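You operate a simulated robot arm through the tools that you are given. There is no shell and no other tool. Be economical: measure what you need, move in short steps, check, and stop when the job is done.

The job below is to be done with a simulated two-armed robot. You get a single attempt, and the scene is never put back.

Task
Put one of the yellow test cards from the top of the front belt on the top of the rear detector head. Then take the tall blue carton on the top of the right steel table and put it away on the shelf under the long steel table by the wall. Then take the purple pack on the left part of the middle line belt and put it away on the top of the left steel table. Then put two of the blue blocks from the top of the trial line belt on the front of the right steel table. Keep to this order. Set down upright: tall blue carton, purple pack, blue block.

It is judged by the outcome, as a careful person would: the job done as asked, and still so three seconds after it is handed in. It fails if anything else is knocked over, pushed out of place, dropped, spilled or broken.

Robot
Two 7-joint arms with two-finger parallel grippers on one trunk, on a base that drives. Base frame: it is fixed to the floor where the robot stands at the start and does not move with it; the origin is under the middle of the robot, x ahead of it, y to its left, z up; the surface under the hand at the start is at about z = 674. Lengths are in mm, angles in rad, forces in N, time in s.
The left shoulder is at the start at [50, 177, 1054], the right one opposite. With the tool pointing down near the work surface each hand reaches from about 100 to 680 mm from the robot's upright axis, wherever it stands, measured 20 degrees to its own side. Places, roughly: blue block (6x6x7 cm) [-2800, -1800, 800]; front of the right steel table (38x20 cm) [-1100, -420, 760]; purple pack [-1250, -2250, 750]; shelf under the long steel table by the wall [-1100, -6700, 400]; tall blue carton [-1500, -500, 750]; top of the left steel table [-1200, -2600, 800]; top of the rear detector head [-900, 1100, 1000]; yellow test card [750, 250, 750]. Payload 3.43 kg a hand.
The TCP of each hand is the grasp point between the finger pads, 34 mm short of the fingertips. In the tool frame z runs along the fingers and y along their closing line. Largest opening 128 mm; finger width 24, thickness 12; the body of the gripper, 48 by 130 mm, starts 96 mm behind the TCP.
Orientation is told as [roll, pitch, yaw] about the base's x, y, z axes, in that order, counted from this pose: with the fingers straight down and closing along the base's y, the tool's x points along the base's -x, its y along +y and its z along -z.

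Tools
- The arms move only by the tool nudge_tool. It takes "left_rows", "right_rows" or both (then of equal length, played together; a hand with none holds still); each is a list of rows, each a list of 3 entries, a list of its own where there are three numbers: the shift along the base's x, y, z in mm, then the turn, a rotation vector about the base's x, y, z in rad, then the gripper command, from -1 (fully open) to 1 (shut), values between in proportion. In form: [[[dx, dy, dz], [ax, ay, az], claw], ...]. A call has 1 to 20 rows; each row shifts and turns the commanded pose from where the row before left it. A row lasts 0.2 s, in which the tool goes at most 50 mm and 0.15 rad; a call with a longer step from one row to the next is refused whole, and so is a gripper value outside its range. Where a pose cannot be reached the arm comes as near as it can. A force on the tool above 40 N (or 10 N above the force at the start of the call, whichever is more), or a blocked arm, ends the call early, and 0.2 s more pass. Each finger travels about 108 mm/s and halts on what it meets, pressing with about 38 N; the grip force reading is that of the motor and also rises with nothing between the fingers. The clock runs only during rows and for 0.2 s after the last one: add rows that do not move to give the fingers time. It gives the time, the measured TCP pose, the force on the tool (base axes), the opening and the grip force at its end, in the units of the frame above (readings bear some noise), with the torque about the TCP (base axes, N m) and any sound that the robot's microphone picked up.
- Cameras (640 x 400 px; columns grow to the right, rows downward): "scene" is now at [147.4, 38.3, 1211.3]; the picture's right is [0.44, -0.90, 0.00], its down [-0.56, -0.28, -0.78] and it looks along [0.70, 0.34, -0.63] (base axes); focal length 270 px, centre (320, 200). "left" rides on the left gripper at [76, 11, -160] in its tool frame; the picture's right is [-0.15, 0.99, 0.00], its down [-0.88, -0.13, -0.46] and it looks along [-0.45, -0.07, 0.89] (tool axes); focal length 234 px, centre (320, 200). "right" rides on the right gripper at [76, -11, -160] in its tool frame; the picture's right is [0.15, 0.99, 0.00], its down [-0.88, 0.13, -0.46] and it looks along [-0.45, 0.07, 0.89] (tool axes); focal length 234 px, centre (320, 200).
- get_image(camera): a new picture of that camera. It takes no simulated time.
- move_column(by): slides the trunk up (or, below 0, down) by that many mm; the arms and the scene camera ride with it, the base frame stays. It gives what a move gives, with no picture.
- roll_base(legs): drives the robot by 1 to 6 legs, each [ahead, turn to the left] in mm and rad, along the robot's own axes; the way and the turn of a leg run together, so that a leg with both is an arc; at most 1500 mm and 3.142 rad a leg. The arms and the cameras ride along, it lands a little off, and it stops where it bumps. It gives what a move gives.
- head_to(pan, tilt): turns the head with the scene camera to pan (to the left, within 1.396 rad either way) and tilt (down, from -0.506 to 1.204), counted from straight ahead of the robot. It gives what a move gives.
- pixel_to_xyz(camera, pixels): for up to 12 pixels [column, row] of the newest picture of that camera ("zoom" is the newest enlarged one), the place [x, y, z] in the base frame of the surface seen there, good to about 2 mm. It takes no simulated time.
- inspect(camera, box): a new picture of the part [left, top, right, bottom] of that camera's present view, enlarged. It takes no simulated time.
- hand_in(): hands the job in; it is judged then, once.

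Go step by step. Measure first, check grasps and placings, and put right what went wrong. The budget is 110 turns and 108 pictures, counting those below and the enlarged ones. Unless the task says otherwise, let go and move clear before handing in, and close with one line.

The tools are called after "Request:" as a command line: name --argument value ..., lists and objects as JSON in quotes. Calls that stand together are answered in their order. nudge_tool: Moves the arms, as the interface text tells. Its arguments: {"type":"object","properties":{"left_rows":{"type":"array"},"right_rows":{"type":"array"}},"required":[]} The other tools are called the same way: move_column (by) slides the trunk up or down; roll_base (legs) drives the base; head_to (pan, tilt) turns the head that bears the scene camera; get_image (camera) takes a picture; pixel_to_xyz (camera, pixels) gives the place of the surface under pixels of a picture; inspect (camera, box) takes an enlarged picture of a part of a camera's view; hand_in () hands the job in.

At the start:

```text
time_s: 0.0
left_ee_pos: [313.4, 414.8, 902.7]
left_tcp_rot: [0.003, -0.001, 0.001]
left_force: [0.0, -0.4, -0.2]
left_wrist_torque: [0.0, 0.0, -0.01]
left_width: 128.0
left_grip_force: 0.0
right_ee_pos: [440.2, 17.2, 992.3]
right_tcp_rot: [0.0, 0.0, 0.0]
right_force: [-0.2, -0.3, 0.2]
right_wrist_torque: [0.02, 0.03, 0.04]
right_width: 128.2
right_grip_force: 0.1
trunk travel left (down, up): [-225.0, 176.0]
robot x, y, heading: [-0.9, 1.0, 0.002]
head pan, tilt: [0.456, 0.679]
```

scene: 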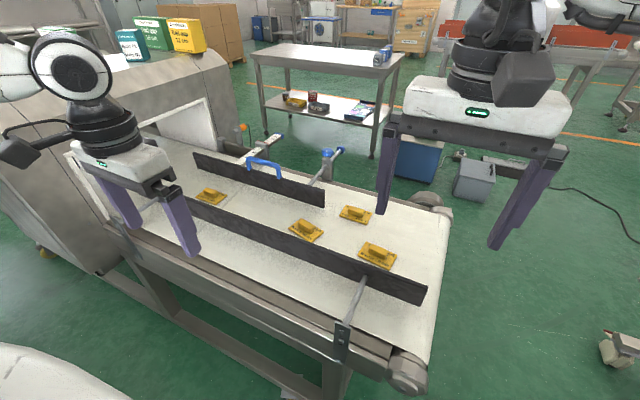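
right: 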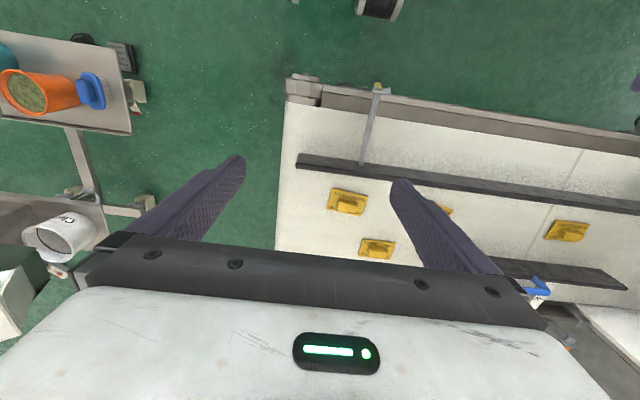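
left: 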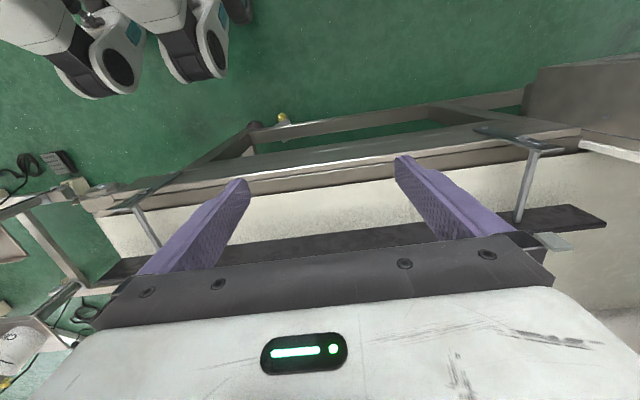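

The scene picture shows four yellow cards with a knob on the belt, at about (211,196), (306,230), (356,214) and (377,254). I'll enlarge and measure them.

Request:
inspect --camera "scene" --box '[180, 140, 440, 302]'

Request:
pixel_to_xyz --camera "scene" --pixels '[[211, 193], [306, 226], [356, 211], [377, 250], [364, 263], [395, 263], [390, 245], [361, 243], [330, 250], [260, 180], [330, 262], [400, 220]]'

```text
2.46 times, centred on (310, 221) of scene
```

zoom: 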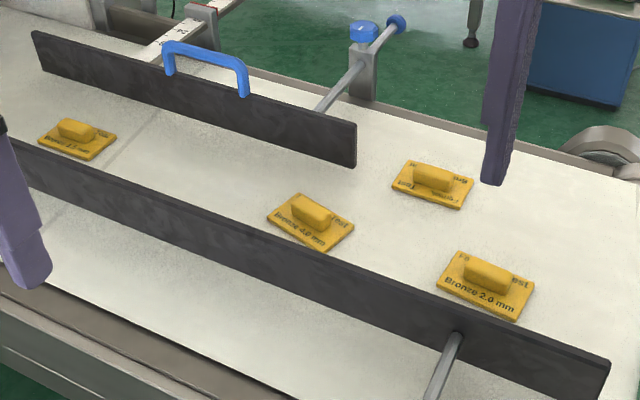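

```text
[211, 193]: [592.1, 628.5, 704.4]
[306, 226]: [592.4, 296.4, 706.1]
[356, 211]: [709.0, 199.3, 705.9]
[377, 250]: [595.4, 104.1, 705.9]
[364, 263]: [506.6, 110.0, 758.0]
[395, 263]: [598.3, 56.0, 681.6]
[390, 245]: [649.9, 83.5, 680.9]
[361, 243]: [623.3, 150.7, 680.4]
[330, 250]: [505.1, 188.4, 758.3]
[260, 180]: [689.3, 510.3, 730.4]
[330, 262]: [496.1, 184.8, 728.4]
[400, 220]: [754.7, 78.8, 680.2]
```

Knob tops are at z≈706, belt at ≈675. The card at zoom (487,275) is within the right hand's reach, so I'll measure its knob ends.

Request:
pixel_to_xyz --camera "zoom" --pixels '[[466, 265], [508, 278], [487, 272], [488, 287], [460, 252], [533, 286], [515, 320], [438, 285], [440, 312], [470, 327], [460, 340], [545, 350]]'

Request:
inspect --camera "right" --box '[300, 150, 460, 250]'

```text
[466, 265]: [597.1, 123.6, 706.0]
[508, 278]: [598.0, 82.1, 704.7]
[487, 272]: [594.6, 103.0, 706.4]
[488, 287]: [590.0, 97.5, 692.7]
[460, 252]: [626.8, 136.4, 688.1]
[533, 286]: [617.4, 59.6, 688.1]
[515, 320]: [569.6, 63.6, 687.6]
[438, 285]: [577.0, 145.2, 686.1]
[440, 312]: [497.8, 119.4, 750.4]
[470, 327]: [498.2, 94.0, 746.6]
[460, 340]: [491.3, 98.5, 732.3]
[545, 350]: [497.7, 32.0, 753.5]
```

```text
4.00 times, centred on (380, 200) of right
```

zoom: 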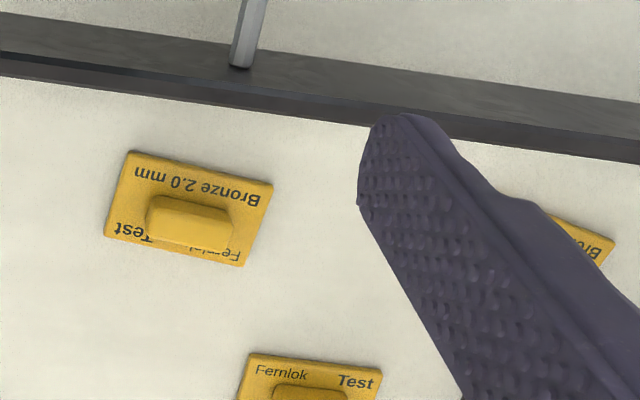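

The card's centre is about (597.5,102), with its long side along y, turned about −0.1 rad. The knob is about 45 mm long. I'll put the right hand over it, turned −0.1, and look.

Request:
nudge_tool --right_rows '[[[40, 21, 0], [0, 0, -0.05], -0.3], [[40, 21, 0], [0, 0, -0.05], -0.3], [[40, 22, 0], [0, 0, 0], -0.3], [[37, 21, 0], [0, 0, 0], -0.3], [[0, 0, -45], [0, 0, 0], -0.3], [[0, 0, -45], [0, 0, 0], -0.3], [[0, 0, -45], [0, 0, 0], -0.3], [[0, 0, -45], [0, 0, 0], -0.3], [[0, 0, -40], [0, 0, 0], -0.3], [[0, 0, 0], [0, 0, 0], -0.3]]'

Request:
get_image --camera "right"

```text
time_s: 2.2
left_ee_pos: [314.8, 415.4, 902.0]
left_tcp_rot: [0.002, -0.002, 0.002]
left_force: [-0.2, 0.1, -0.3]
left_wrist_torque: [0.01, -0.01, 0.02]
left_width: 127.8
left_grip_force: 0.1
right_ee_pos: [548.0, 67.3, 767.7]
right_tcp_rot: [0.004, -0.003, -0.1]
right_force: [-0.7, 0.2, 0.9]
right_wrist_torque: [-0.03, -0.01, 0.0]
right_width: 83.2
right_grip_force: 0.1
right hand out of reach, approached as far as the arm can: row 3, 4
trunk travel left (down, up): [-225.0, 176.0]
robot x, y, heading: [-0.8, 0.0, -0.001]
head pan, tilt: [0.456, 0.679]
```

```text
102 pictures are left
```

right: 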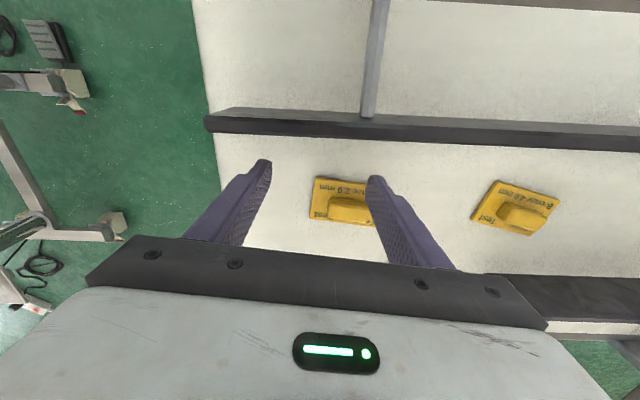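

The hand stopped short at (548,67,768) because the target was out of reach while high. Down here it should get there, so I'll shift the rest of the way.

Request:
nudge_tool --right_rows '[[[25, 17, 0], [0, 0, 0], -0.3], [[24.5, 18, 0], [0, 0, 0], -0.3], [[0, 0, 0], [0, 0, 0], -0.3]]'

Request:
get_image --camera "right"

```text
time_s: 3.0
left_ee_pos: [314.7, 414.0, 902.9]
left_tcp_rot: [0.001, -0.002, 0.001]
left_force: [0.3, 0.4, -0.1]
left_wrist_torque: [0.0, 0.02, -0.04]
left_width: 128.3
left_grip_force: 0.2
right_ee_pos: [574.4, 62.0, 768.1]
right_tcp_rot: [-0.001, -0.002, -0.13]
right_force: [-0.7, -0.8, -0.3]
right_wrist_torque: [0.01, -0.01, 0.01]
right_width: 83.2
right_grip_force: 0.0
right hand out of reach, approached as far as the arm can: row 1, 2
trunk travel left (down, up): [-225.0, 176.0]
robot x, y, heading: [-1.3, 1.8, -0.0]
head pan, tilt: [0.456, 0.679]
```

```text
101 pictures are left
```

right: 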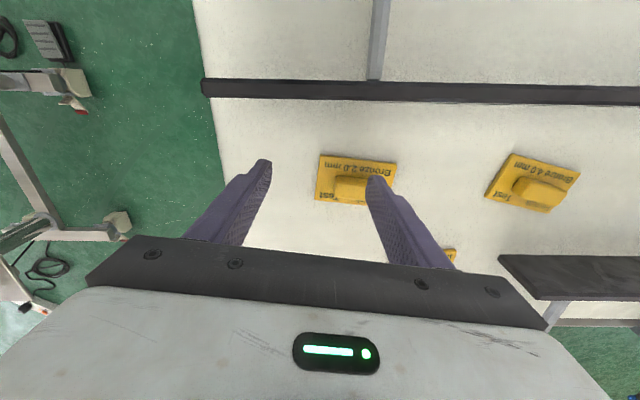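

The right arm can't reach it. I'll lift and withdraw that hand, and bring the left one over instead.

Request:
nudge_tool --right_rows '[[[0, 0, 45], [0, 0, 0], -0.3], [[-10, -10, 45], [0, 0, 0.05], -0.3], [[-35, -20, 30], [0, 0, 0.05], -0.3], [[-40, -25, 0], [0, 0, 0], -0.3], [[-40, -25, 0], [0, 0, 0], -0.3], [[-40, -25, 0], [0, 0, 0], -0.3], [[-40, -25, 0], [0, 0, 0], -0.3], [[0, -45, 0], [0, 0, 0], -0.3], [[0, -45, 0], [0, 0, 0], -0.3]]'

Request:
nudge_tool --left_rows '[[[30, -40, 0], [0, 0, 0], -0.3], [[30, -40, 0], [0, 0, 0], -0.3], [[30, -40, -10], [0, 0, 0], -0.3], [[30, -40, -20], [0, 0, 0], -0.3], [[30, -40, -20], [0, 0, -0.05], -0.3], [[30, -40, -20], [0, 0, -0.05], -0.3], [[30, -40, -20], [0, 0, 0], -0.3], [[30, -32, -20], [0, 0, 0], -0.3], [[30, 0, -12], [0, 0, 0], -0.3], [[13, 0, -10], [0, 0, 0], -0.3], [[0, 0, 0], [0, 0, 0], -0.3]]'

Request:
get_image --camera "left"

```text
refused: row 3 steps farther than a row can; nothing moved
```

```text
refused: row 3 steps farther than a row can; nothing moved
```

```text
100 pictures are left
```

left: 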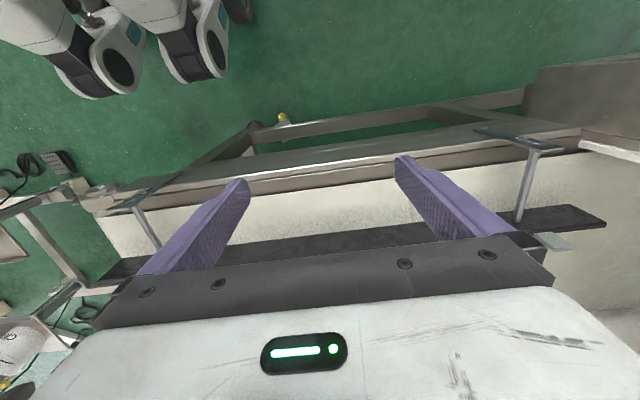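

Both calls were refused because one row was longer than 50 mm. I'll redo the right arm's retreat with shorter rows.

Request:
nudge_tool --right_rows '[[[0, 0, 45], [0, 0, 0], -0.3], [[-10, -10, 45], [0, 0, 0.05], -0.3], [[-30, -20, 30], [0, 0, 0.05], -0.3], [[-40, -25, 0], [0, 0, 0], -0.3], [[-40, -25, 0], [0, 0, 0], -0.3], [[-40, -25, 0], [0, 0, 0], -0.3], [[-40, -25, 0], [0, 0, 0], -0.3], [[0, -45, 0], [0, 0, 0], -0.3], [[0, -45, 0], [0, 0, 0], -0.3]]'

Request:
nudge_tool --left_rows '[[[28, -38, 0], [0, 0, 0], -0.3], [[28, -38, 0], [0, 0, 0], -0.3], [[28, -38, -10], [0, 0, 0], -0.3], [[28, -38, -10], [0, 0, 0], -0.3], [[28, -38, -10], [0, 0, -0.05], -0.3], [[28, -38, -10], [0, 0, -0.05], -0.3], [[28, -38, -10], [0, 0, 0], -0.3], [[28, -38, -10], [0, 0, 0], -0.3], [[30, -8, -38], [0, 0, 0], -0.3], [[29, 0, -38], [0, 0, 0], -0.3], [[0, 0, 0], [0, 0, 0], -0.3]]'

Request:
get_image --camera "left"

```text
time_s: 5.0
left_ee_pos: [314.0, 414.8, 901.6]
left_tcp_rot: [0.002, -0.001, 0.003]
left_force: [0.8, -0.8, -0.5]
left_wrist_torque: [0.01, -0.02, 0.0]
left_width: 128.1
left_grip_force: 0.1
right_ee_pos: [363.7, -142.1, 886.9]
right_tcp_rot: [0.001, 0.001, 0.003]
right_force: [-0.3, -0.7, 1.0]
right_wrist_torque: [-0.03, 0.0, -0.02]
right_width: 83.0
right_grip_force: 0.0
trunk travel left (down, up): [-225.0, 176.0]
robot x, y, heading: [-1.3, 0.4, 0.001]
head pan, tilt: [0.456, 0.679]
```

```text
time_s: 7.4
left_ee_pos: [505.8, 207.2, 804.5]
left_tcp_rot: [-0.001, -0.004, -0.098]
left_force: [-0.3, 0.7, 0.1]
left_wrist_torque: [0.04, 0.04, 0.01]
left_width: 83.2
left_grip_force: 0.0
left hand out of reach, approached as far as the arm can: row 7, 8, 9, 10
right_ee_pos: [364.0, -141.6, 887.7]
right_tcp_rot: [0.003, -0.001, 0.0]
right_force: [0.2, 0.5, -1.1]
right_wrist_torque: [0.0, 0.02, 0.0]
right_width: 83.3
right_grip_force: 0.1
trunk travel left (down, up): [-225.0, 176.0]
robot x, y, heading: [-0.4, 4.3, 0.001]
head pan, tilt: [0.456, 0.679]
```

```text
99 pictures are left
```

left: 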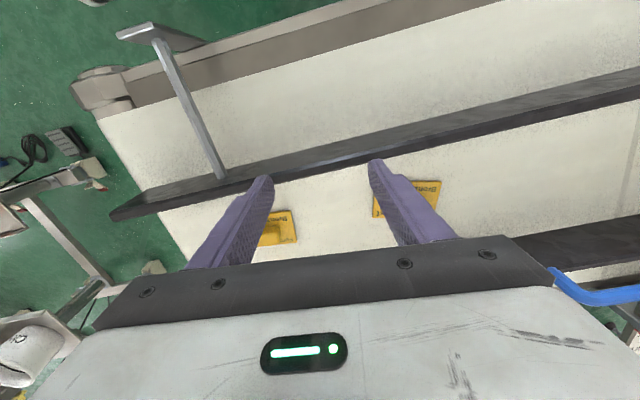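

The left hand stopped at (506,207,804), still short. I'll retry from here in small steps toward the nearer-to-left card 2 at (592,296), lowering only a little.

Request:
nudge_tool --left_rows '[[[10, 30, 0], [0, 0, 0], -0.3], [[20, 30, 0], [0, 0, 0], -0.3], [[28, 29, 0], [0, 0, 0], -0.3], [[28, 0, 0], [0, 0, 0], -0.3], [[0, 0, 0], [0, 0, 0], -0.3]]'

Request:
get_image --camera "left"

Request:
get_image --camera "scene"

```text
time_s: 8.6
left_ee_pos: [566.8, 302.6, 812.2]
left_tcp_rot: [-0.001, -0.002, -0.101]
left_force: [0.8, 0.2, 0.6]
left_wrist_torque: [-0.01, 0.0, 0.01]
left_width: 83.2
left_grip_force: 0.0
left hand out of reach, approached as far as the arm can: row 4
right_ee_pos: [363.1, -140.2, 887.5]
right_tcp_rot: [0.002, -0.001, 0.001]
right_force: [0.1, 0.3, 0.3]
right_wrist_torque: [0.01, -0.01, 0.02]
right_width: 83.2
right_grip_force: 0.0
trunk travel left (down, up): [-225.0, 176.0]
robot x, y, heading: [-0.7, -1.3, 0.001]
head pan, tilt: [0.456, 0.679]
```

```text
98 pictures are left
```

left: 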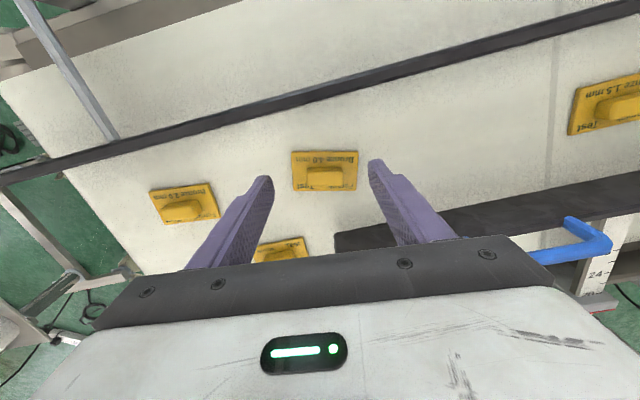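

```text
97 pictures are left
```

scene: 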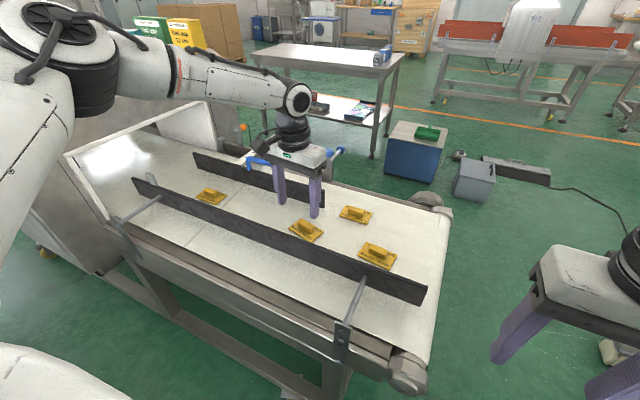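

Now card 2 sits almost under the left hand, at left (325,172). I'll measure it.

Request:
pixel_to_xyz --camera "left" --pixels '[[310, 172], [341, 172], [325, 177], [292, 153], [357, 152], [357, 189], [294, 190], [340, 235]]'

```text
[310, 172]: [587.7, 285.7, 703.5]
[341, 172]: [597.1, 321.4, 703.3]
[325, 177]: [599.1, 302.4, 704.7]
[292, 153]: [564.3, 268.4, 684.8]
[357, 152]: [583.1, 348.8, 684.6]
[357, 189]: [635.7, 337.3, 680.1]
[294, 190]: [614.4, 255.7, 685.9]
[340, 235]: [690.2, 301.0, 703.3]
```

Card 2's centre is about (599,302), turned −0.24 rad. I'll lower to about z 765 while turning and shifting.

Request:
nudge_tool --left_rows '[[[0, 0, -25], [0, 0, -0.07], -0.3], [[0, 0, -22], [0, 0, -0.07], -0.3], [[16, 0, 0], [0, 0, 0], -0.3], [[16, 0, 0], [0, 0, 0], -0.3], [[0, 0, 0], [0, 0, 0], -0.3]]'

Request:
get_image --camera "left"

```text
time_s: 9.8
left_ee_pos: [561.0, 314.9, 784.6]
left_tcp_rot: [-0.002, -0.003, -0.239]
left_force: [0.3, -0.2, 0.6]
left_wrist_torque: [0.0, -0.02, -0.01]
left_width: 83.3
left_grip_force: 0.1
left hand out of reach, approached as far as the arm can: row 1, 2, 3, 4
right_ee_pos: [364.7, -142.1, 886.3]
right_tcp_rot: [0.001, 0.0, -0.001]
right_force: [0.0, 0.1, 0.0]
right_wrist_torque: [-0.01, 0.01, -0.03]
right_width: 83.3
right_grip_force: 0.1
trunk travel left (down, up): [-225.0, 176.0]
robot x, y, heading: [-1.0, 0.1, 0.001]
head pan, tilt: [0.456, 0.679]
```

```text
96 pictures are left
```

left: 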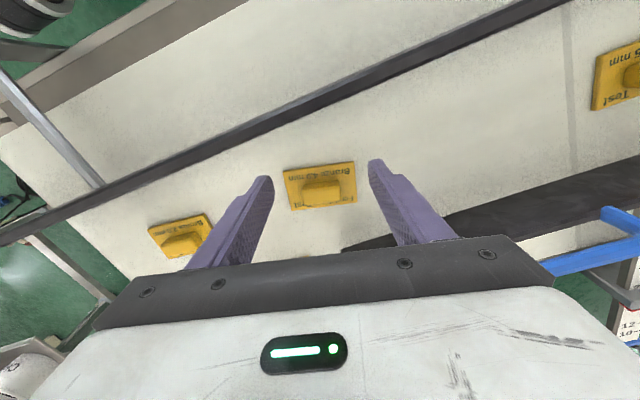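

The arm is at its limit, about 40 mm short in x. I'll check how far the belt frame is from my base before edging forward.

Request:
pixel_to_xyz --camera "scene" --pixels '[[240, 345], [160, 310], [335, 370], [200, 260], [300, 310], [100, 270], [400, 375], [150, 370], [60, 360]]'

Request:
head_to --pan 0.3 --tilt 1.2

Request:
get_image --camera "scene"

```text
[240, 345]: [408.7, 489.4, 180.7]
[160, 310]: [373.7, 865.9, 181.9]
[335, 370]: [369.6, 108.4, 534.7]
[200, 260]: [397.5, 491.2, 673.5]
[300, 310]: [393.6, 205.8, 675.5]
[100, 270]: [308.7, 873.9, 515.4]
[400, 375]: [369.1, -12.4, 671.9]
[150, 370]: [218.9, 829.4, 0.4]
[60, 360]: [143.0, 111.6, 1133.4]
```

```text
time_s: 10.8
left_ee_pos: [559.9, 315.9, 785.5]
left_tcp_rot: [-0.001, -0.003, -0.238]
left_force: [-0.1, 0.0, -0.9]
left_wrist_torque: [-0.02, 0.03, 0.0]
left_width: 83.0
left_grip_force: 0.1
right_ee_pos: [363.5, -141.0, 886.9]
right_tcp_rot: [0.003, -0.001, 0.001]
right_force: [0.4, 0.9, -0.1]
right_wrist_torque: [0.04, -0.01, -0.02]
right_width: 83.2
right_grip_force: 0.0
trunk travel left (down, up): [-225.0, 176.0]
robot x, y, heading: [3.6, 4.6, -0.004]
head pan, tilt: [0.3, 1.201]
```

```text
95 pictures are left
```

scene: 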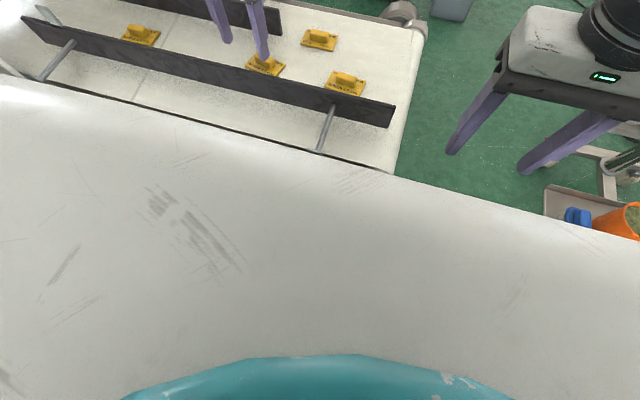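

My own torso hides the base. The belt frame starts at x≈370, so a small drive of 40 mm should be safe. First I'll check where the far fence ends.

Request:
pixel_to_xyz --camera "scene" --pixels '[[277, 12], [277, 30], [270, 8], [240, 5]]'

Request:
roll_base --legs '[[45, 0]]'

Request:
get_image --camera "left"

```text
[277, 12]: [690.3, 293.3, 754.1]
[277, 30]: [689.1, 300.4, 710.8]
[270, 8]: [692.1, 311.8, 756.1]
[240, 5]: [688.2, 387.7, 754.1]
```

```text
time_s: 11.7
left_ee_pos: [606.8, 315.7, 785.2]
left_tcp_rot: [-0.002, -0.004, -0.239]
left_force: [0.5, -0.1, -0.3]
left_wrist_torque: [0.04, -0.02, 0.01]
left_width: 83.1
left_grip_force: 0.1
right_ee_pos: [410.8, -141.2, 884.9]
right_tcp_rot: [0.003, 0.0, -0.002]
right_force: [-0.1, 0.0, 0.0]
right_wrist_torque: [0.0, 0.01, 0.0]
right_width: 83.4
right_grip_force: 0.0
trunk travel left (down, up): [-225.0, 176.0]
robot x, y, heading: [44.8, 0.7, 0.004]
head pan, tilt: [0.3, 1.201]
```

```text
94 pictures are left
```

left: 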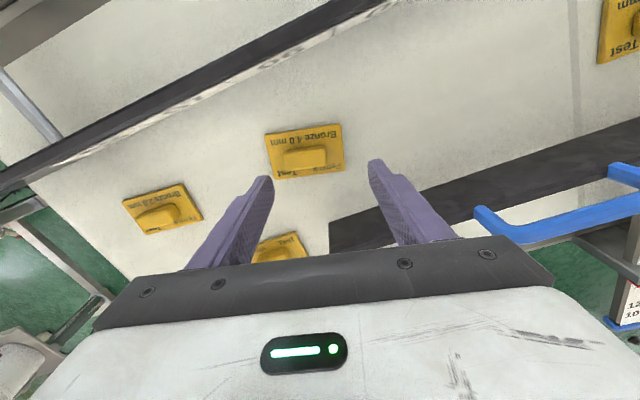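

Now within reach. I'll centre on (599,302) and go down to z 724, so the fingertips stay just above the plate.

Request:
nudge_tool --left_rows '[[[-8, -13, 0], [0, 0, 0], -0.3], [[0, 0, -30], [0, 0, 0], -0.3], [[0, 0, -20], [0, 0, 0], -0.3], [[0, 0, 0], [0, 0, 0], -0.3]]'

Request:
get_image --camera "left"

Request:
pixel_to_xyz --camera "left" --pixels '[[300, 172], [330, 172], [315, 172], [320, 190]]'

```text
time_s: 12.7
left_ee_pos: [581.4, 307.8, 745.8]
left_tcp_rot: [-0.001, -0.005, -0.239]
left_force: [-0.3, 0.5, -0.7]
left_wrist_torque: [-0.01, 0.0, 0.01]
left_width: 83.1
left_grip_force: 0.1
left hand out of reach, approached as far as the arm can: row 2, 3
right_ee_pos: [409.7, -140.9, 887.6]
right_tcp_rot: [0.003, 0.001, -0.001]
right_force: [0.1, 0.0, 0.1]
right_wrist_torque: [0.01, 0.0, 0.01]
right_width: 82.9
right_grip_force: 0.0
trunk travel left (down, up): [-225.0, 176.0]
robot x, y, heading: [43.8, 0.2, -0.003]
head pan, tilt: [0.3, 1.201]
```

```text
93 pictures are left
```

left: 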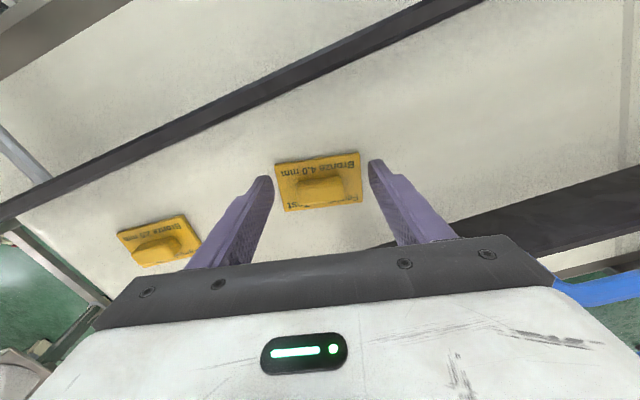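

```text
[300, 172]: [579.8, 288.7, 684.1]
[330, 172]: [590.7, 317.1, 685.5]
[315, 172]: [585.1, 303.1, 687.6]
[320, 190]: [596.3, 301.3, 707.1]
```

Reach shrinks as the hand goes lower, so I'll raise the hand slightly and lower the trunk instead.

Request:
nudge_tool --left_rows '[[[0, 0, 40], [0, 0, 0], -0.3], [[0, 0, 40], [0, 0, 0], -0.3], [[0, 0, 0], [0, 0, 0], -0.3]]'

Request:
move_column --by -80

Request:
nudge_tool --left_rows '[[[9, -3, 0], [0, 0, 0], -0.3], [[9, -3, 0], [0, 0, 0], -0.3], [[0, 0, 0], [0, 0, 0], -0.3]]'

Request:
get_image --camera "left"

```text
time_s: 13.5
left_ee_pos: [580.9, 308.9, 827.1]
left_tcp_rot: [0.0, -0.004, -0.24]
left_force: [0.7, 0.3, -0.5]
left_wrist_torque: [-0.02, 0.04, -0.02]
left_width: 83.4
left_grip_force: 0.1
right_ee_pos: [409.9, -140.8, 887.4]
right_tcp_rot: [0.001, 0.0, -0.001]
right_force: [0.8, -0.7, 0.0]
right_wrist_torque: [0.0, -0.03, 0.02]
right_width: 83.2
right_grip_force: 0.0
trunk travel left (down, up): [-225.0, 176.0]
robot x, y, heading: [46.2, -1.9, -0.002]
head pan, tilt: [0.3, 1.201]
```

```text
time_s: 14.6
left_ee_pos: [580.6, 308.0, 746.0]
left_tcp_rot: [-0.001, -0.003, -0.238]
left_force: [-1.2, 0.1, -0.9]
left_wrist_torque: [0.0, 0.01, -0.03]
left_width: 83.3
left_grip_force: 0.0
right_ee_pos: [408.7, -140.8, 807.7]
right_tcp_rot: [0.003, -0.001, -0.001]
right_force: [-0.9, -0.3, 0.4]
right_wrist_torque: [0.01, -0.01, 0.0]
right_width: 83.0
right_grip_force: 0.1
trunk travel left (down, up): [-145.0, 256.0]
robot x, y, heading: [41.9, 3.2, -0.003]
head pan, tilt: [0.3, 1.201]
```

```text
time_s: 15.4
left_ee_pos: [599.4, 301.4, 745.2]
left_tcp_rot: [0.0, -0.003, -0.24]
left_force: [-0.1, 0.3, 0.5]
left_wrist_torque: [0.04, 0.03, 0.0]
left_width: 83.5
left_grip_force: 0.1
right_ee_pos: [410.1, -141.8, 806.8]
right_tcp_rot: [0.002, 0.0, 0.001]
right_force: [0.2, -0.1, 0.3]
right_wrist_torque: [0.03, 0.02, -0.05]
right_width: 83.3
right_grip_force: 0.0
trunk travel left (down, up): [-145.0, 256.0]
robot x, y, heading: [45.8, -0.1, 0.0]
head pan, tilt: [0.3, 1.201]
```

```text
92 pictures are left
```

left: 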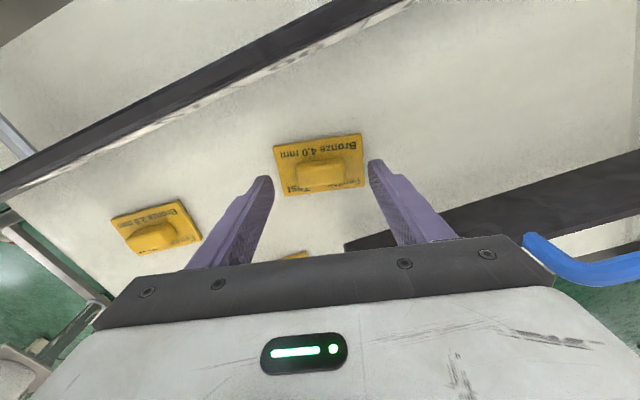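

The hand is centred at (599,301). I'll lower 20 mm and close.

Request:
nudge_tool --left_rows '[[[0, 0, -20], [0, 0, 0], -0.3], [[0, 0, 0], [0, 0, 0], -0.3], [[0, 0, 0], [0, 0, 0], 0.8], [[0, 0, 0], [0, 0, 0], 0.8], [[0, 0, 0], [0, 0, 0], 0.8], [[0, 0, 0], [0, 0, 0], 0.8]]'

Request:
get_image --camera "left"

```text
time_s: 16.8
left_ee_pos: [598.3, 302.4, 726.9]
left_tcp_rot: [0.0, -0.003, -0.239]
left_force: [0.2, -0.2, 0.7]
left_wrist_torque: [-0.02, 0.0, 0.0]
left_width: 45.0
left_grip_force: 37.6
right_ee_pos: [408.3, -141.0, 806.3]
right_tcp_rot: [0.001, -0.002, 0.0]
right_force: [-0.2, 0.4, 0.5]
right_wrist_torque: [0.02, -0.02, 0.03]
right_width: 83.1
right_grip_force: 0.1
trunk travel left (down, up): [-145.0, 256.0]
robot x, y, heading: [46.6, 0.1, 0.003]
head pan, tilt: [0.3, 1.201]
```

```text
91 pictures are left
```

left: 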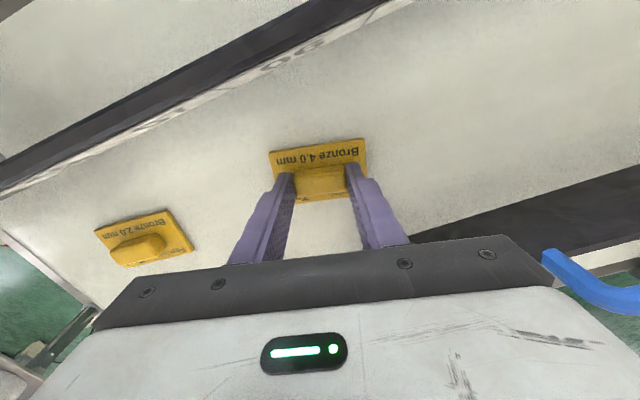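

The opening is 45 mm with a 38 N grip, so the knob is held. I'll lift straight up and then raise the trunk.

Request:
nudge_tool --left_rows '[[[0, 0, 30], [0, 0, 0], 0.8], [[0, 0, 45], [0, 0, 0], 0.8], [[0, 0, 45], [0, 0, 0], 0.8], [[0, 0, 0], [0, 0, 0], 0.8]]'

Request:
move_column --by 180

Request:
head_to --pan 1.39 --tilt 0.3

Request:
get_image --camera "scene"

Request:
get_image --camera "left"

```text
time_s: 17.8
left_ee_pos: [598.2, 300.9, 848.0]
left_tcp_rot: [-0.001, -0.003, -0.24]
left_force: [0.5, 0.1, -0.7]
left_wrist_torque: [0.03, 0.0, 0.04]
left_width: 45.0
left_grip_force: 38.5
right_ee_pos: [410.1, -141.1, 806.4]
right_tcp_rot: [0.002, 0.0, 0.001]
right_force: [-0.1, -0.3, 0.4]
right_wrist_torque: [0.02, 0.03, 0.02]
right_width: 83.1
right_grip_force: 0.1
trunk travel left (down, up): [-145.0, 256.0]
robot x, y, heading: [46.2, 0.9, -0.001]
head pan, tilt: [0.3, 1.201]
```

```text
time_s: 19.8
left_ee_pos: [597.9, 301.4, 1025.8]
left_tcp_rot: [0.0, -0.004, -0.239]
left_force: [0.1, -0.2, -0.4]
left_wrist_torque: [-0.01, -0.01, 0.0]
left_width: 44.5
left_grip_force: 37.9
right_ee_pos: [409.5, -141.3, 987.8]
right_tcp_rot: [0.001, 0.001, 0.0]
right_force: [0.4, -0.3, -1.2]
right_wrist_torque: [0.01, -0.04, -0.02]
right_width: 83.3
right_grip_force: 0.0
trunk travel left (down, up): [-325.0, 76.0]
robot x, y, heading: [44.5, 0.7, -0.001]
head pan, tilt: [0.3, 1.201]
```

```text
time_s: 21.2
left_ee_pos: [597.6, 301.3, 1025.9]
left_tcp_rot: [0.0, -0.003, -0.241]
left_force: [-0.5, -0.9, -0.7]
left_wrist_torque: [0.01, 0.02, 0.0]
left_width: 45.1
left_grip_force: 37.8
right_ee_pos: [410.2, -141.3, 986.0]
right_tcp_rot: [0.002, -0.001, -0.001]
right_force: [0.1, 0.4, -0.5]
right_wrist_torque: [0.03, 0.0, 0.01]
right_width: 83.3
right_grip_force: 0.1
trunk travel left (down, up): [-325.0, 76.0]
robot x, y, heading: [46.8, -1.7, 0.004]
head pan, tilt: [1.389, 0.3]
```

```text
90 pictures are left
```

scene: 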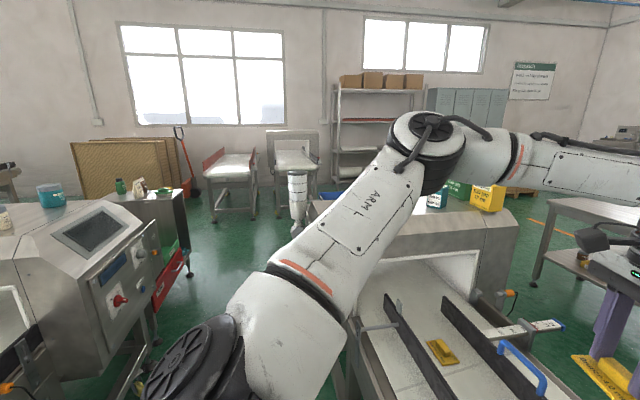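

```text
89 pictures are left
```

left: 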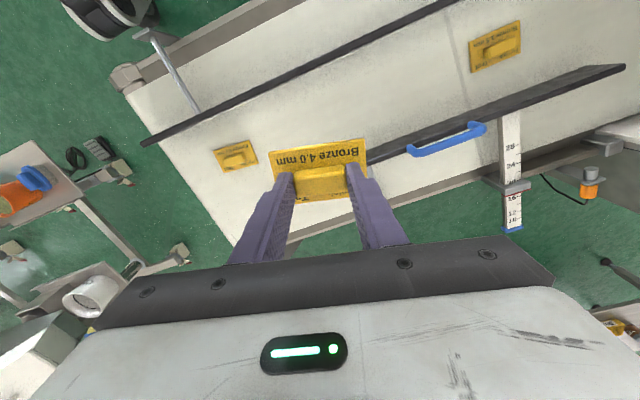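

The card is held clear of the belt. I'll pull the left hand in, back away 350 mm and turn left toward the rear detector.

Request:
nudge_tool --left_rows '[[[-45, 0, 0], [0, 0, 0.06], 0.8], [[-45, 0, 0], [0, 0, 0.06], 0.8], [[-45, 0, 0], [0, 0, 0.06], 0.8], [[-45, 0, 0], [0, 0, 0.06], 0.8], [[-45, 0, 0], [0, 0, 0], 0.8], [[0, 0, 0], [0, 0, 0], 0.8]]'

Request:
roll_base --legs '[[-350, 0], [0, 1.2]]'

Request:
head_to --pan 0.9 --tilt 0.35

Request:
get_image --camera "scene"

```text
time_s: 22.6
left_ee_pos: [373.9, 302.0, 1026.9]
left_tcp_rot: [0.0, -0.003, 0.003]
left_force: [-0.4, -0.2, -1.0]
left_wrist_torque: [-0.03, -0.01, -0.01]
left_width: 44.8
left_grip_force: 37.9
right_ee_pos: [411.2, -142.0, 985.7]
right_tcp_rot: [0.001, -0.001, 0.0]
right_force: [-0.4, 0.1, 0.1]
right_wrist_torque: [-0.02, 0.01, 0.0]
right_width: 83.2
right_grip_force: 0.1
trunk travel left (down, up): [-325.0, 76.0]
robot x, y, heading: [45.0, 1.4, -0.004]
head pan, tilt: [1.389, 0.3]
```

```text
time_s: 27.8
left_ee_pos: [-466.6, 412.1, 1025.6]
left_tcp_rot: [0.0, -0.003, 1.224]
left_force: [0.2, -0.2, -0.9]
left_wrist_torque: [-0.01, 0.0, -0.04]
left_width: 44.6
left_grip_force: 38.0
right_ee_pos: [-37.5, 293.3, 987.2]
right_tcp_rot: [-0.001, -0.001, 1.221]
right_force: [-0.3, -0.5, 0.1]
right_wrist_torque: [0.05, 0.01, 0.02]
right_width: 83.4
right_grip_force: 0.0
trunk travel left (down, up): [-325.0, 76.0]
robot x, y, heading: [-295.0, 2.1, 1.22]
head pan, tilt: [1.389, 0.3]
```

```text
time_s: 28.8
left_ee_pos: [-466.8, 411.3, 1025.8]
left_tcp_rot: [-0.001, -0.003, 1.221]
left_force: [0.2, 0.6, -0.8]
left_wrist_torque: [0.01, -0.03, 0.04]
left_width: 44.6
left_grip_force: 37.9
right_ee_pos: [-36.9, 294.1, 987.6]
right_tcp_rot: [0.001, 0.001, 1.221]
right_force: [-0.5, -0.4, 0.7]
right_wrist_torque: [0.04, -0.02, -0.02]
right_width: 83.1
right_grip_force: 0.0
trunk travel left (down, up): [-325.0, 76.0]
robot x, y, heading: [-293.4, -0.1, 1.22]
head pan, tilt: [0.901, 0.351]
```

```text
88 pictures are left
```

scene: 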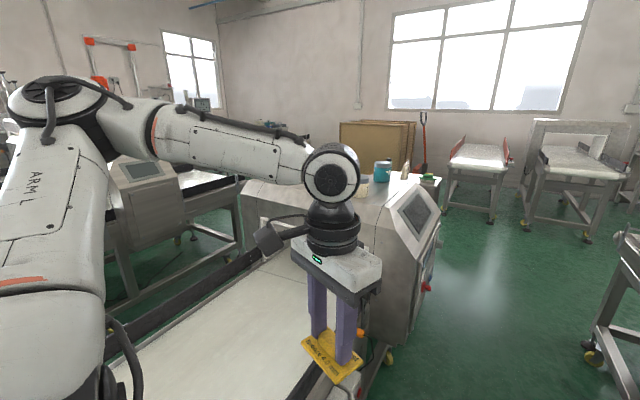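

The rear detector head is ahead, its top around pixels (260–400, 190–205). I'll measure it and the belt.

Request:
pixel_to_xyz --camera "scene" --pixels '[[270, 195], [370, 200], [385, 195], [350, 210], [375, 218], [430, 210], [250, 310], [220, 330], [375, 350], [400, 300], [382, 172], [418, 178]]'

Request:
inspect --camera "scene" --box '[230, 130, 450, 270]'

```text
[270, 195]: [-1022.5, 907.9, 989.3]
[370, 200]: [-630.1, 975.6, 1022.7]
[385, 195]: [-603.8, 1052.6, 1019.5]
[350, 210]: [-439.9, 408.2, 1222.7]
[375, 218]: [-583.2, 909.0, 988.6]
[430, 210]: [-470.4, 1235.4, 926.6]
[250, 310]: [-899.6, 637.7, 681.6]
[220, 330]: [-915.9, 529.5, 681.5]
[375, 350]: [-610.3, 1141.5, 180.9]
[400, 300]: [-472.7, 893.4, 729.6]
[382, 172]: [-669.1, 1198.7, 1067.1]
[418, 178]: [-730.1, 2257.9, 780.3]
```

```text
2.86 times, centred on (340, 200) of scene
```

zoom: 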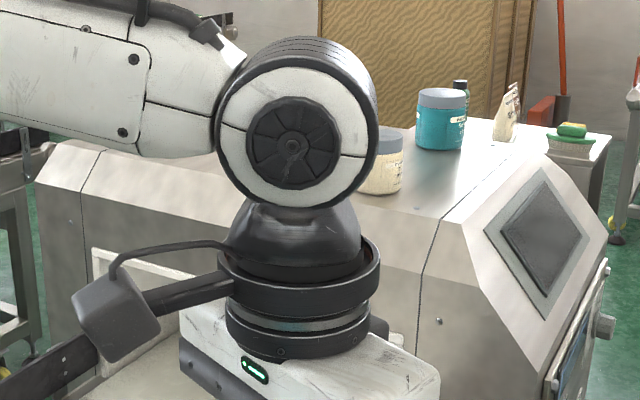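

The top is at z≈1020, with tubs standing on its right part. I'll turn to face the head and raise the trunk for a better view.

Request:
roll_base --legs '[[0, 0.75]]'

Request:
move_column --by 75

Request:
head_to --pan 0.0 --tilt 0.45

Request:
get_image --camera "scene"

```text
time_s: 31.1
left_ee_pos: [-701.9, 182.7, 1026.1]
left_tcp_rot: [0.0, -0.003, 1.978]
left_force: [-0.7, -0.3, -0.4]
left_wrist_torque: [0.02, 0.02, -0.02]
left_width: 45.1
left_grip_force: 38.0
right_ee_pos: [-309.7, 390.5, 986.4]
right_tcp_rot: [0.0, 0.001, 1.975]
right_force: [-0.6, -0.9, 0.0]
right_wrist_torque: [0.01, -0.01, -0.01]
right_width: 83.3
right_grip_force: 0.0
trunk travel left (down, up): [-325.0, 76.0]
robot x, y, heading: [-297.3, -0.8, 1.979]
head pan, tilt: [0.901, 0.351]
```

```text
time_s: 32.3
left_ee_pos: [-702.4, 183.1, 1101.8]
left_tcp_rot: [-0.001, -0.002, 1.978]
left_force: [0.0, 0.4, -0.5]
left_wrist_torque: [0.01, 0.01, -0.01]
left_width: 44.5
left_grip_force: 38.0
right_ee_pos: [-308.7, 390.3, 1061.6]
right_tcp_rot: [0.0, -0.001, 1.975]
right_force: [-0.3, -0.2, 0.0]
right_wrist_torque: [0.0, -0.02, 0.02]
right_width: 83.2
right_grip_force: 0.0
trunk travel left (down, up): [-400.0, 1.0]
robot x, y, heading: [-294.2, -3.0, 1.976]
head pan, tilt: [0.901, 0.351]
```

```text
time_s: 33.5
left_ee_pos: [-700.9, 182.6, 1102.3]
left_tcp_rot: [0.002, -0.003, 1.977]
left_force: [0.0, -0.5, -0.2]
left_wrist_torque: [-0.03, 0.02, 0.02]
left_width: 44.8
left_grip_force: 37.8
right_ee_pos: [-309.4, 390.7, 1061.5]
right_tcp_rot: [0.001, -0.001, 1.976]
right_force: [-0.1, 0.3, 0.4]
right_wrist_torque: [0.0, 0.01, 0.0]
right_width: 83.3
right_grip_force: 0.1
trunk travel left (down, up): [-400.0, 1.0]
robot x, y, heading: [-292.9, 0.4, 1.975]
head pan, tilt: [0.0, 0.45]
```

```text
86 pictures are left
```

scene: 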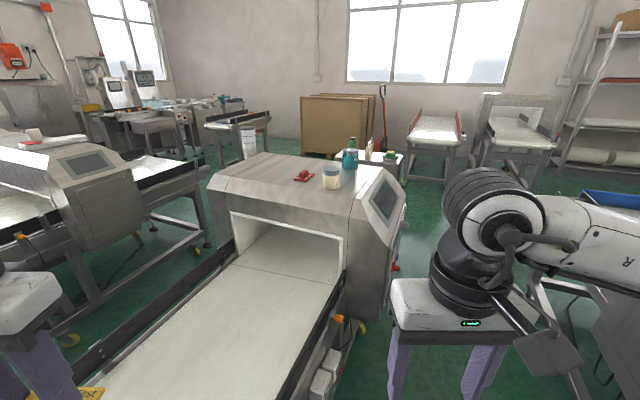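

Now the top is plainly visible: a tub at (331,178), a red card at (304,175), and a free area around (260,175) and (300,192). I'll measure that and the belt edges.

Request:
pixel_to_xyz --camera "scene" --pixels '[[260, 180], [300, 192], [220, 190], [270, 158], [345, 195], [352, 222], [304, 176], [331, 182], [345, 300], [140, 340], [300, 205], [372, 170]]'

Request:
inspect --camera "scene" --box '[190, 130, 410, 270]'

Request:
get_image --camera "left"

```text
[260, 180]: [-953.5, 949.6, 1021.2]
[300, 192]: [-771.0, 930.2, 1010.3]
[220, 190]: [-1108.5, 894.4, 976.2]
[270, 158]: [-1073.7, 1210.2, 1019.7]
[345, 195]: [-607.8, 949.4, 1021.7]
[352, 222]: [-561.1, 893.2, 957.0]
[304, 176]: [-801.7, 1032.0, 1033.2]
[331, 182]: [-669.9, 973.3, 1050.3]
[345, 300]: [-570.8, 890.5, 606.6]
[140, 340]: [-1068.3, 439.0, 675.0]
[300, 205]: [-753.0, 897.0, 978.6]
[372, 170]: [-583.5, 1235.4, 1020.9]
```

```text
2.86 times, centred on (300, 200) of scene
```

zoom: 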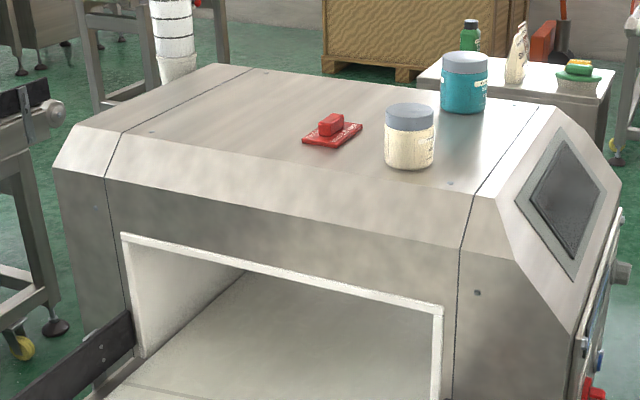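

```text
84 pictures are left
```

left: 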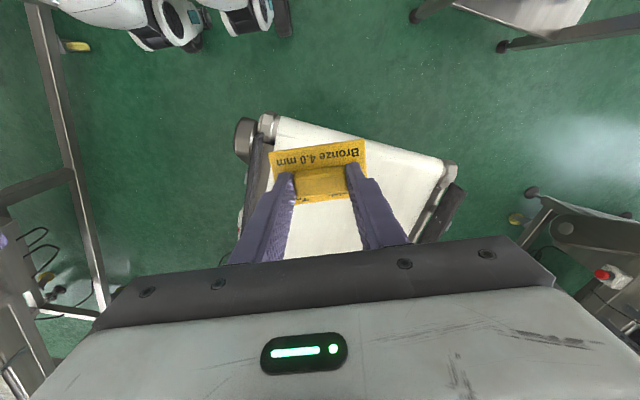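

The free area on the left of the red card is about x −1000…−860. I'll measure the red card, tub corners and belt end more exactly.

Request:
pixel_to_xyz --camera "zoom" --pixels '[[304, 141], [335, 147], [361, 125], [388, 160], [410, 170], [434, 160], [200, 150], [300, 175], [200, 100], [480, 140], [440, 90], [300, 95]]'

Request:
pixel_to_xyz --camera "left" --pixels '[[290, 118], [245, 135], [448, 172], [180, 20], [250, 15], [440, 210], [60, 150], [590, 200]]'

```text
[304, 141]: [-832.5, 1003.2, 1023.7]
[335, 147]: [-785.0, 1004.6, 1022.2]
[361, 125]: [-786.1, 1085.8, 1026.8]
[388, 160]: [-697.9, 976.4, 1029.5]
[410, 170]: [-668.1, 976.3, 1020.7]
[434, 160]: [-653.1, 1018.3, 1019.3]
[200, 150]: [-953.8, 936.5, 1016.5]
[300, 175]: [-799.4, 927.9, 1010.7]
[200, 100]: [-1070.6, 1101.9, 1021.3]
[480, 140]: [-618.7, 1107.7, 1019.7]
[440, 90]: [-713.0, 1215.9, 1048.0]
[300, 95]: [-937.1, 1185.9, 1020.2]
```

```text
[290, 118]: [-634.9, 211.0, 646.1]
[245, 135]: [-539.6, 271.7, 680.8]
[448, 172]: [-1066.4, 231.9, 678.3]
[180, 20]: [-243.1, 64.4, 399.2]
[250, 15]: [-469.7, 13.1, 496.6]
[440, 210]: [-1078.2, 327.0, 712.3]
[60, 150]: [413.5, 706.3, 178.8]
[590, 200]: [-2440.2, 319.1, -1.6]
```

The red card takes x −832…−786, and the belt frame reaches x −540. I'll lift the left hand 60 mm so the card clears the tubs, tuck the right hand outward, and drive alongside the belt to about (−250, 650).

Request:
nudge_tool --left_rows '[[[0, 0, 30], [0, 0, 0], 0.8], [[0, 0, 30], [0, 0, 0], 0.8], [[0, 0, 0], [0, 0, 0], 0.8], [[0, 0, 0], [0, 0, 0], 0.8], [[0, 0, 0], [0, 0, 0], 0.8]]' --right_rows '[[[45, -12, 0], [0, 0, 0], -0.3], [[45, -12, 0], [0, 0, 0], -0.3], [[45, -12, 0], [0, 0, 0], -0.3], [[45, -12, 0], [0, 0, 0], -0.3], [[0, 0, 0], [0, 0, 0], -0.3]]'

Request:
roll_base --legs '[[0, -0.47], [640, 0]]'

Request:
head_to --pan 1.0 --tilt 0.7

Request:
get_image --camera "scene"

```text
time_s: 34.7
left_ee_pos: [-702.0, 182.9, 1161.0]
left_tcp_rot: [0.0, -0.003, 1.976]
left_force: [-0.6, 1.4, -0.2]
left_wrist_torque: [0.02, 0.0, 0.02]
left_width: 44.7
left_grip_force: 38.1
right_ee_pos: [-129.5, 353.1, 1064.4]
right_tcp_rot: [0.0, 0.003, 1.975]
right_force: [0.0, -0.2, -0.3]
right_wrist_torque: [0.02, -0.04, 0.02]
right_width: 83.2
right_grip_force: 0.1
right hand out of reach, approached as far as the arm can: row 4
trunk travel left (down, up): [-400.0, 1.0]
robot x, y, heading: [-295.8, -4.1, 1.978]
head pan, tilt: [0.0, 0.45]
```

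```text
time_s: 38.0
left_ee_pos: [-561.6, 536.2, 1161.7]
left_tcp_rot: [0.001, -0.006, 1.511]
left_force: [0.1, 0.1, -0.8]
left_wrist_torque: [0.0, -0.05, -0.04]
left_width: 44.9
left_grip_force: 37.9
right_ee_pos: [25.1, 432.9, 1064.9]
right_tcp_rot: [0.0, 0.008, 1.509]
right_force: [0.1, 0.3, -0.1]
right_wrist_torque: [-0.02, 0.0, 0.02]
right_width: 83.3
right_grip_force: 0.0
trunk travel left (down, up): [-400.0, 1.0]
robot x, y, heading: [-271.9, 189.8, 1.52]
head pan, tilt: [0.0, 0.45]
stopped in leg 2: the robot was blocked; the commanded pose is now the measured one
```

```text
time_s: 39.2
left_ee_pos: [-561.1, 536.6, 1161.5]
left_tcp_rot: [0.002, -0.005, 1.51]
left_force: [0.2, -0.4, -0.7]
left_wrist_torque: [0.02, -0.03, 0.0]
left_width: 44.9
left_grip_force: 37.6
right_ee_pos: [24.9, 434.0, 1064.7]
right_tcp_rot: [0.003, 0.009, 1.508]
right_force: [0.4, -0.2, -0.2]
right_wrist_torque: [-0.01, 0.01, 0.04]
right_width: 83.1
right_grip_force: 0.1
trunk travel left (down, up): [-400.0, 1.0]
robot x, y, heading: [-274.5, 193.0, 1.517]
head pan, tilt: [1.0, 0.7]
```

```text
83 pictures are left
```

scene: 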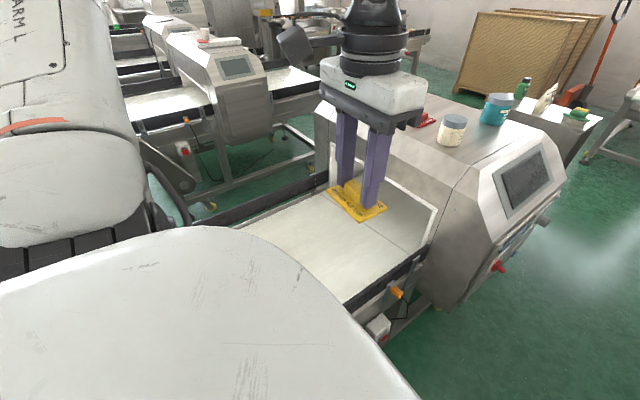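

The base was blocked at (−272,193). I'll check both sides for what is in the way: the orange sensor at (395,293), the red box at (380,328), and whatever stands on my right.

Request:
pixel_to_xyz --camera "scene" --pixels '[[395, 293], [380, 330], [345, 300], [432, 240], [500, 265], [424, 300], [545, 222], [565, 160], [402, 310]]'

Request:
head_to --pan -0.3 --tilt 0.75

Request:
get_image --camera "scene"

```text
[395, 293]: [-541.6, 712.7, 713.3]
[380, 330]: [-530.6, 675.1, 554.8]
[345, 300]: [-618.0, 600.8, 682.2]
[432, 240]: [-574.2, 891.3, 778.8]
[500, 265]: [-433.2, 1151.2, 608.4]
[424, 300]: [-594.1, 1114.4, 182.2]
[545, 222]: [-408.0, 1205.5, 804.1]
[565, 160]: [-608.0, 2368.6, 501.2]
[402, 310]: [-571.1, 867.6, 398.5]
```

```text
time_s: 40.7
left_ee_pos: [-560.3, 537.3, 1160.5]
left_tcp_rot: [0.004, -0.006, 1.512]
left_force: [0.3, 0.2, -0.6]
left_wrist_torque: [0.01, 0.02, 0.02]
left_width: 44.6
left_grip_force: 38.3
right_ee_pos: [25.2, 433.7, 1064.6]
right_tcp_rot: [0.004, 0.008, 1.509]
right_force: [-0.9, -0.2, 1.3]
right_wrist_torque: [-0.04, 0.03, 0.03]
right_width: 83.3
right_grip_force: 0.0
trunk travel left (down, up): [-400.0, 1.0]
robot x, y, heading: [-269.9, 193.4, 1.514]
head pan, tilt: [-0.3, 0.75]
```

```text
82 pictures are left
```

scene: 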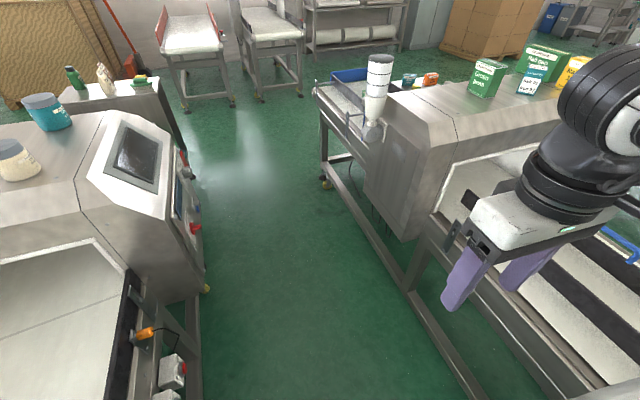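

There's an aisle between the two lines, with the other detector on the right. I'll measure the frame on that side.

Request:
pixel_to_xyz --camera "scene" --pixels '[[400, 280], [450, 350], [380, 190], [330, 130], [412, 230], [200, 290], [195, 230], [185, 380], [300, 300], [205, 350]]'

```text
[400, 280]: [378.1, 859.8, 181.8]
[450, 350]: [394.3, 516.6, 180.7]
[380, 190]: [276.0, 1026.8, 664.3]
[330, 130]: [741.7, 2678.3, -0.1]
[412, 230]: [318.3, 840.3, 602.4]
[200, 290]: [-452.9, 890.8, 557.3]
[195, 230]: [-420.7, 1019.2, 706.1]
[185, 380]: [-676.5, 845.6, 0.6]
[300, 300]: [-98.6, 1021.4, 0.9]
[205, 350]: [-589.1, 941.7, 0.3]
```

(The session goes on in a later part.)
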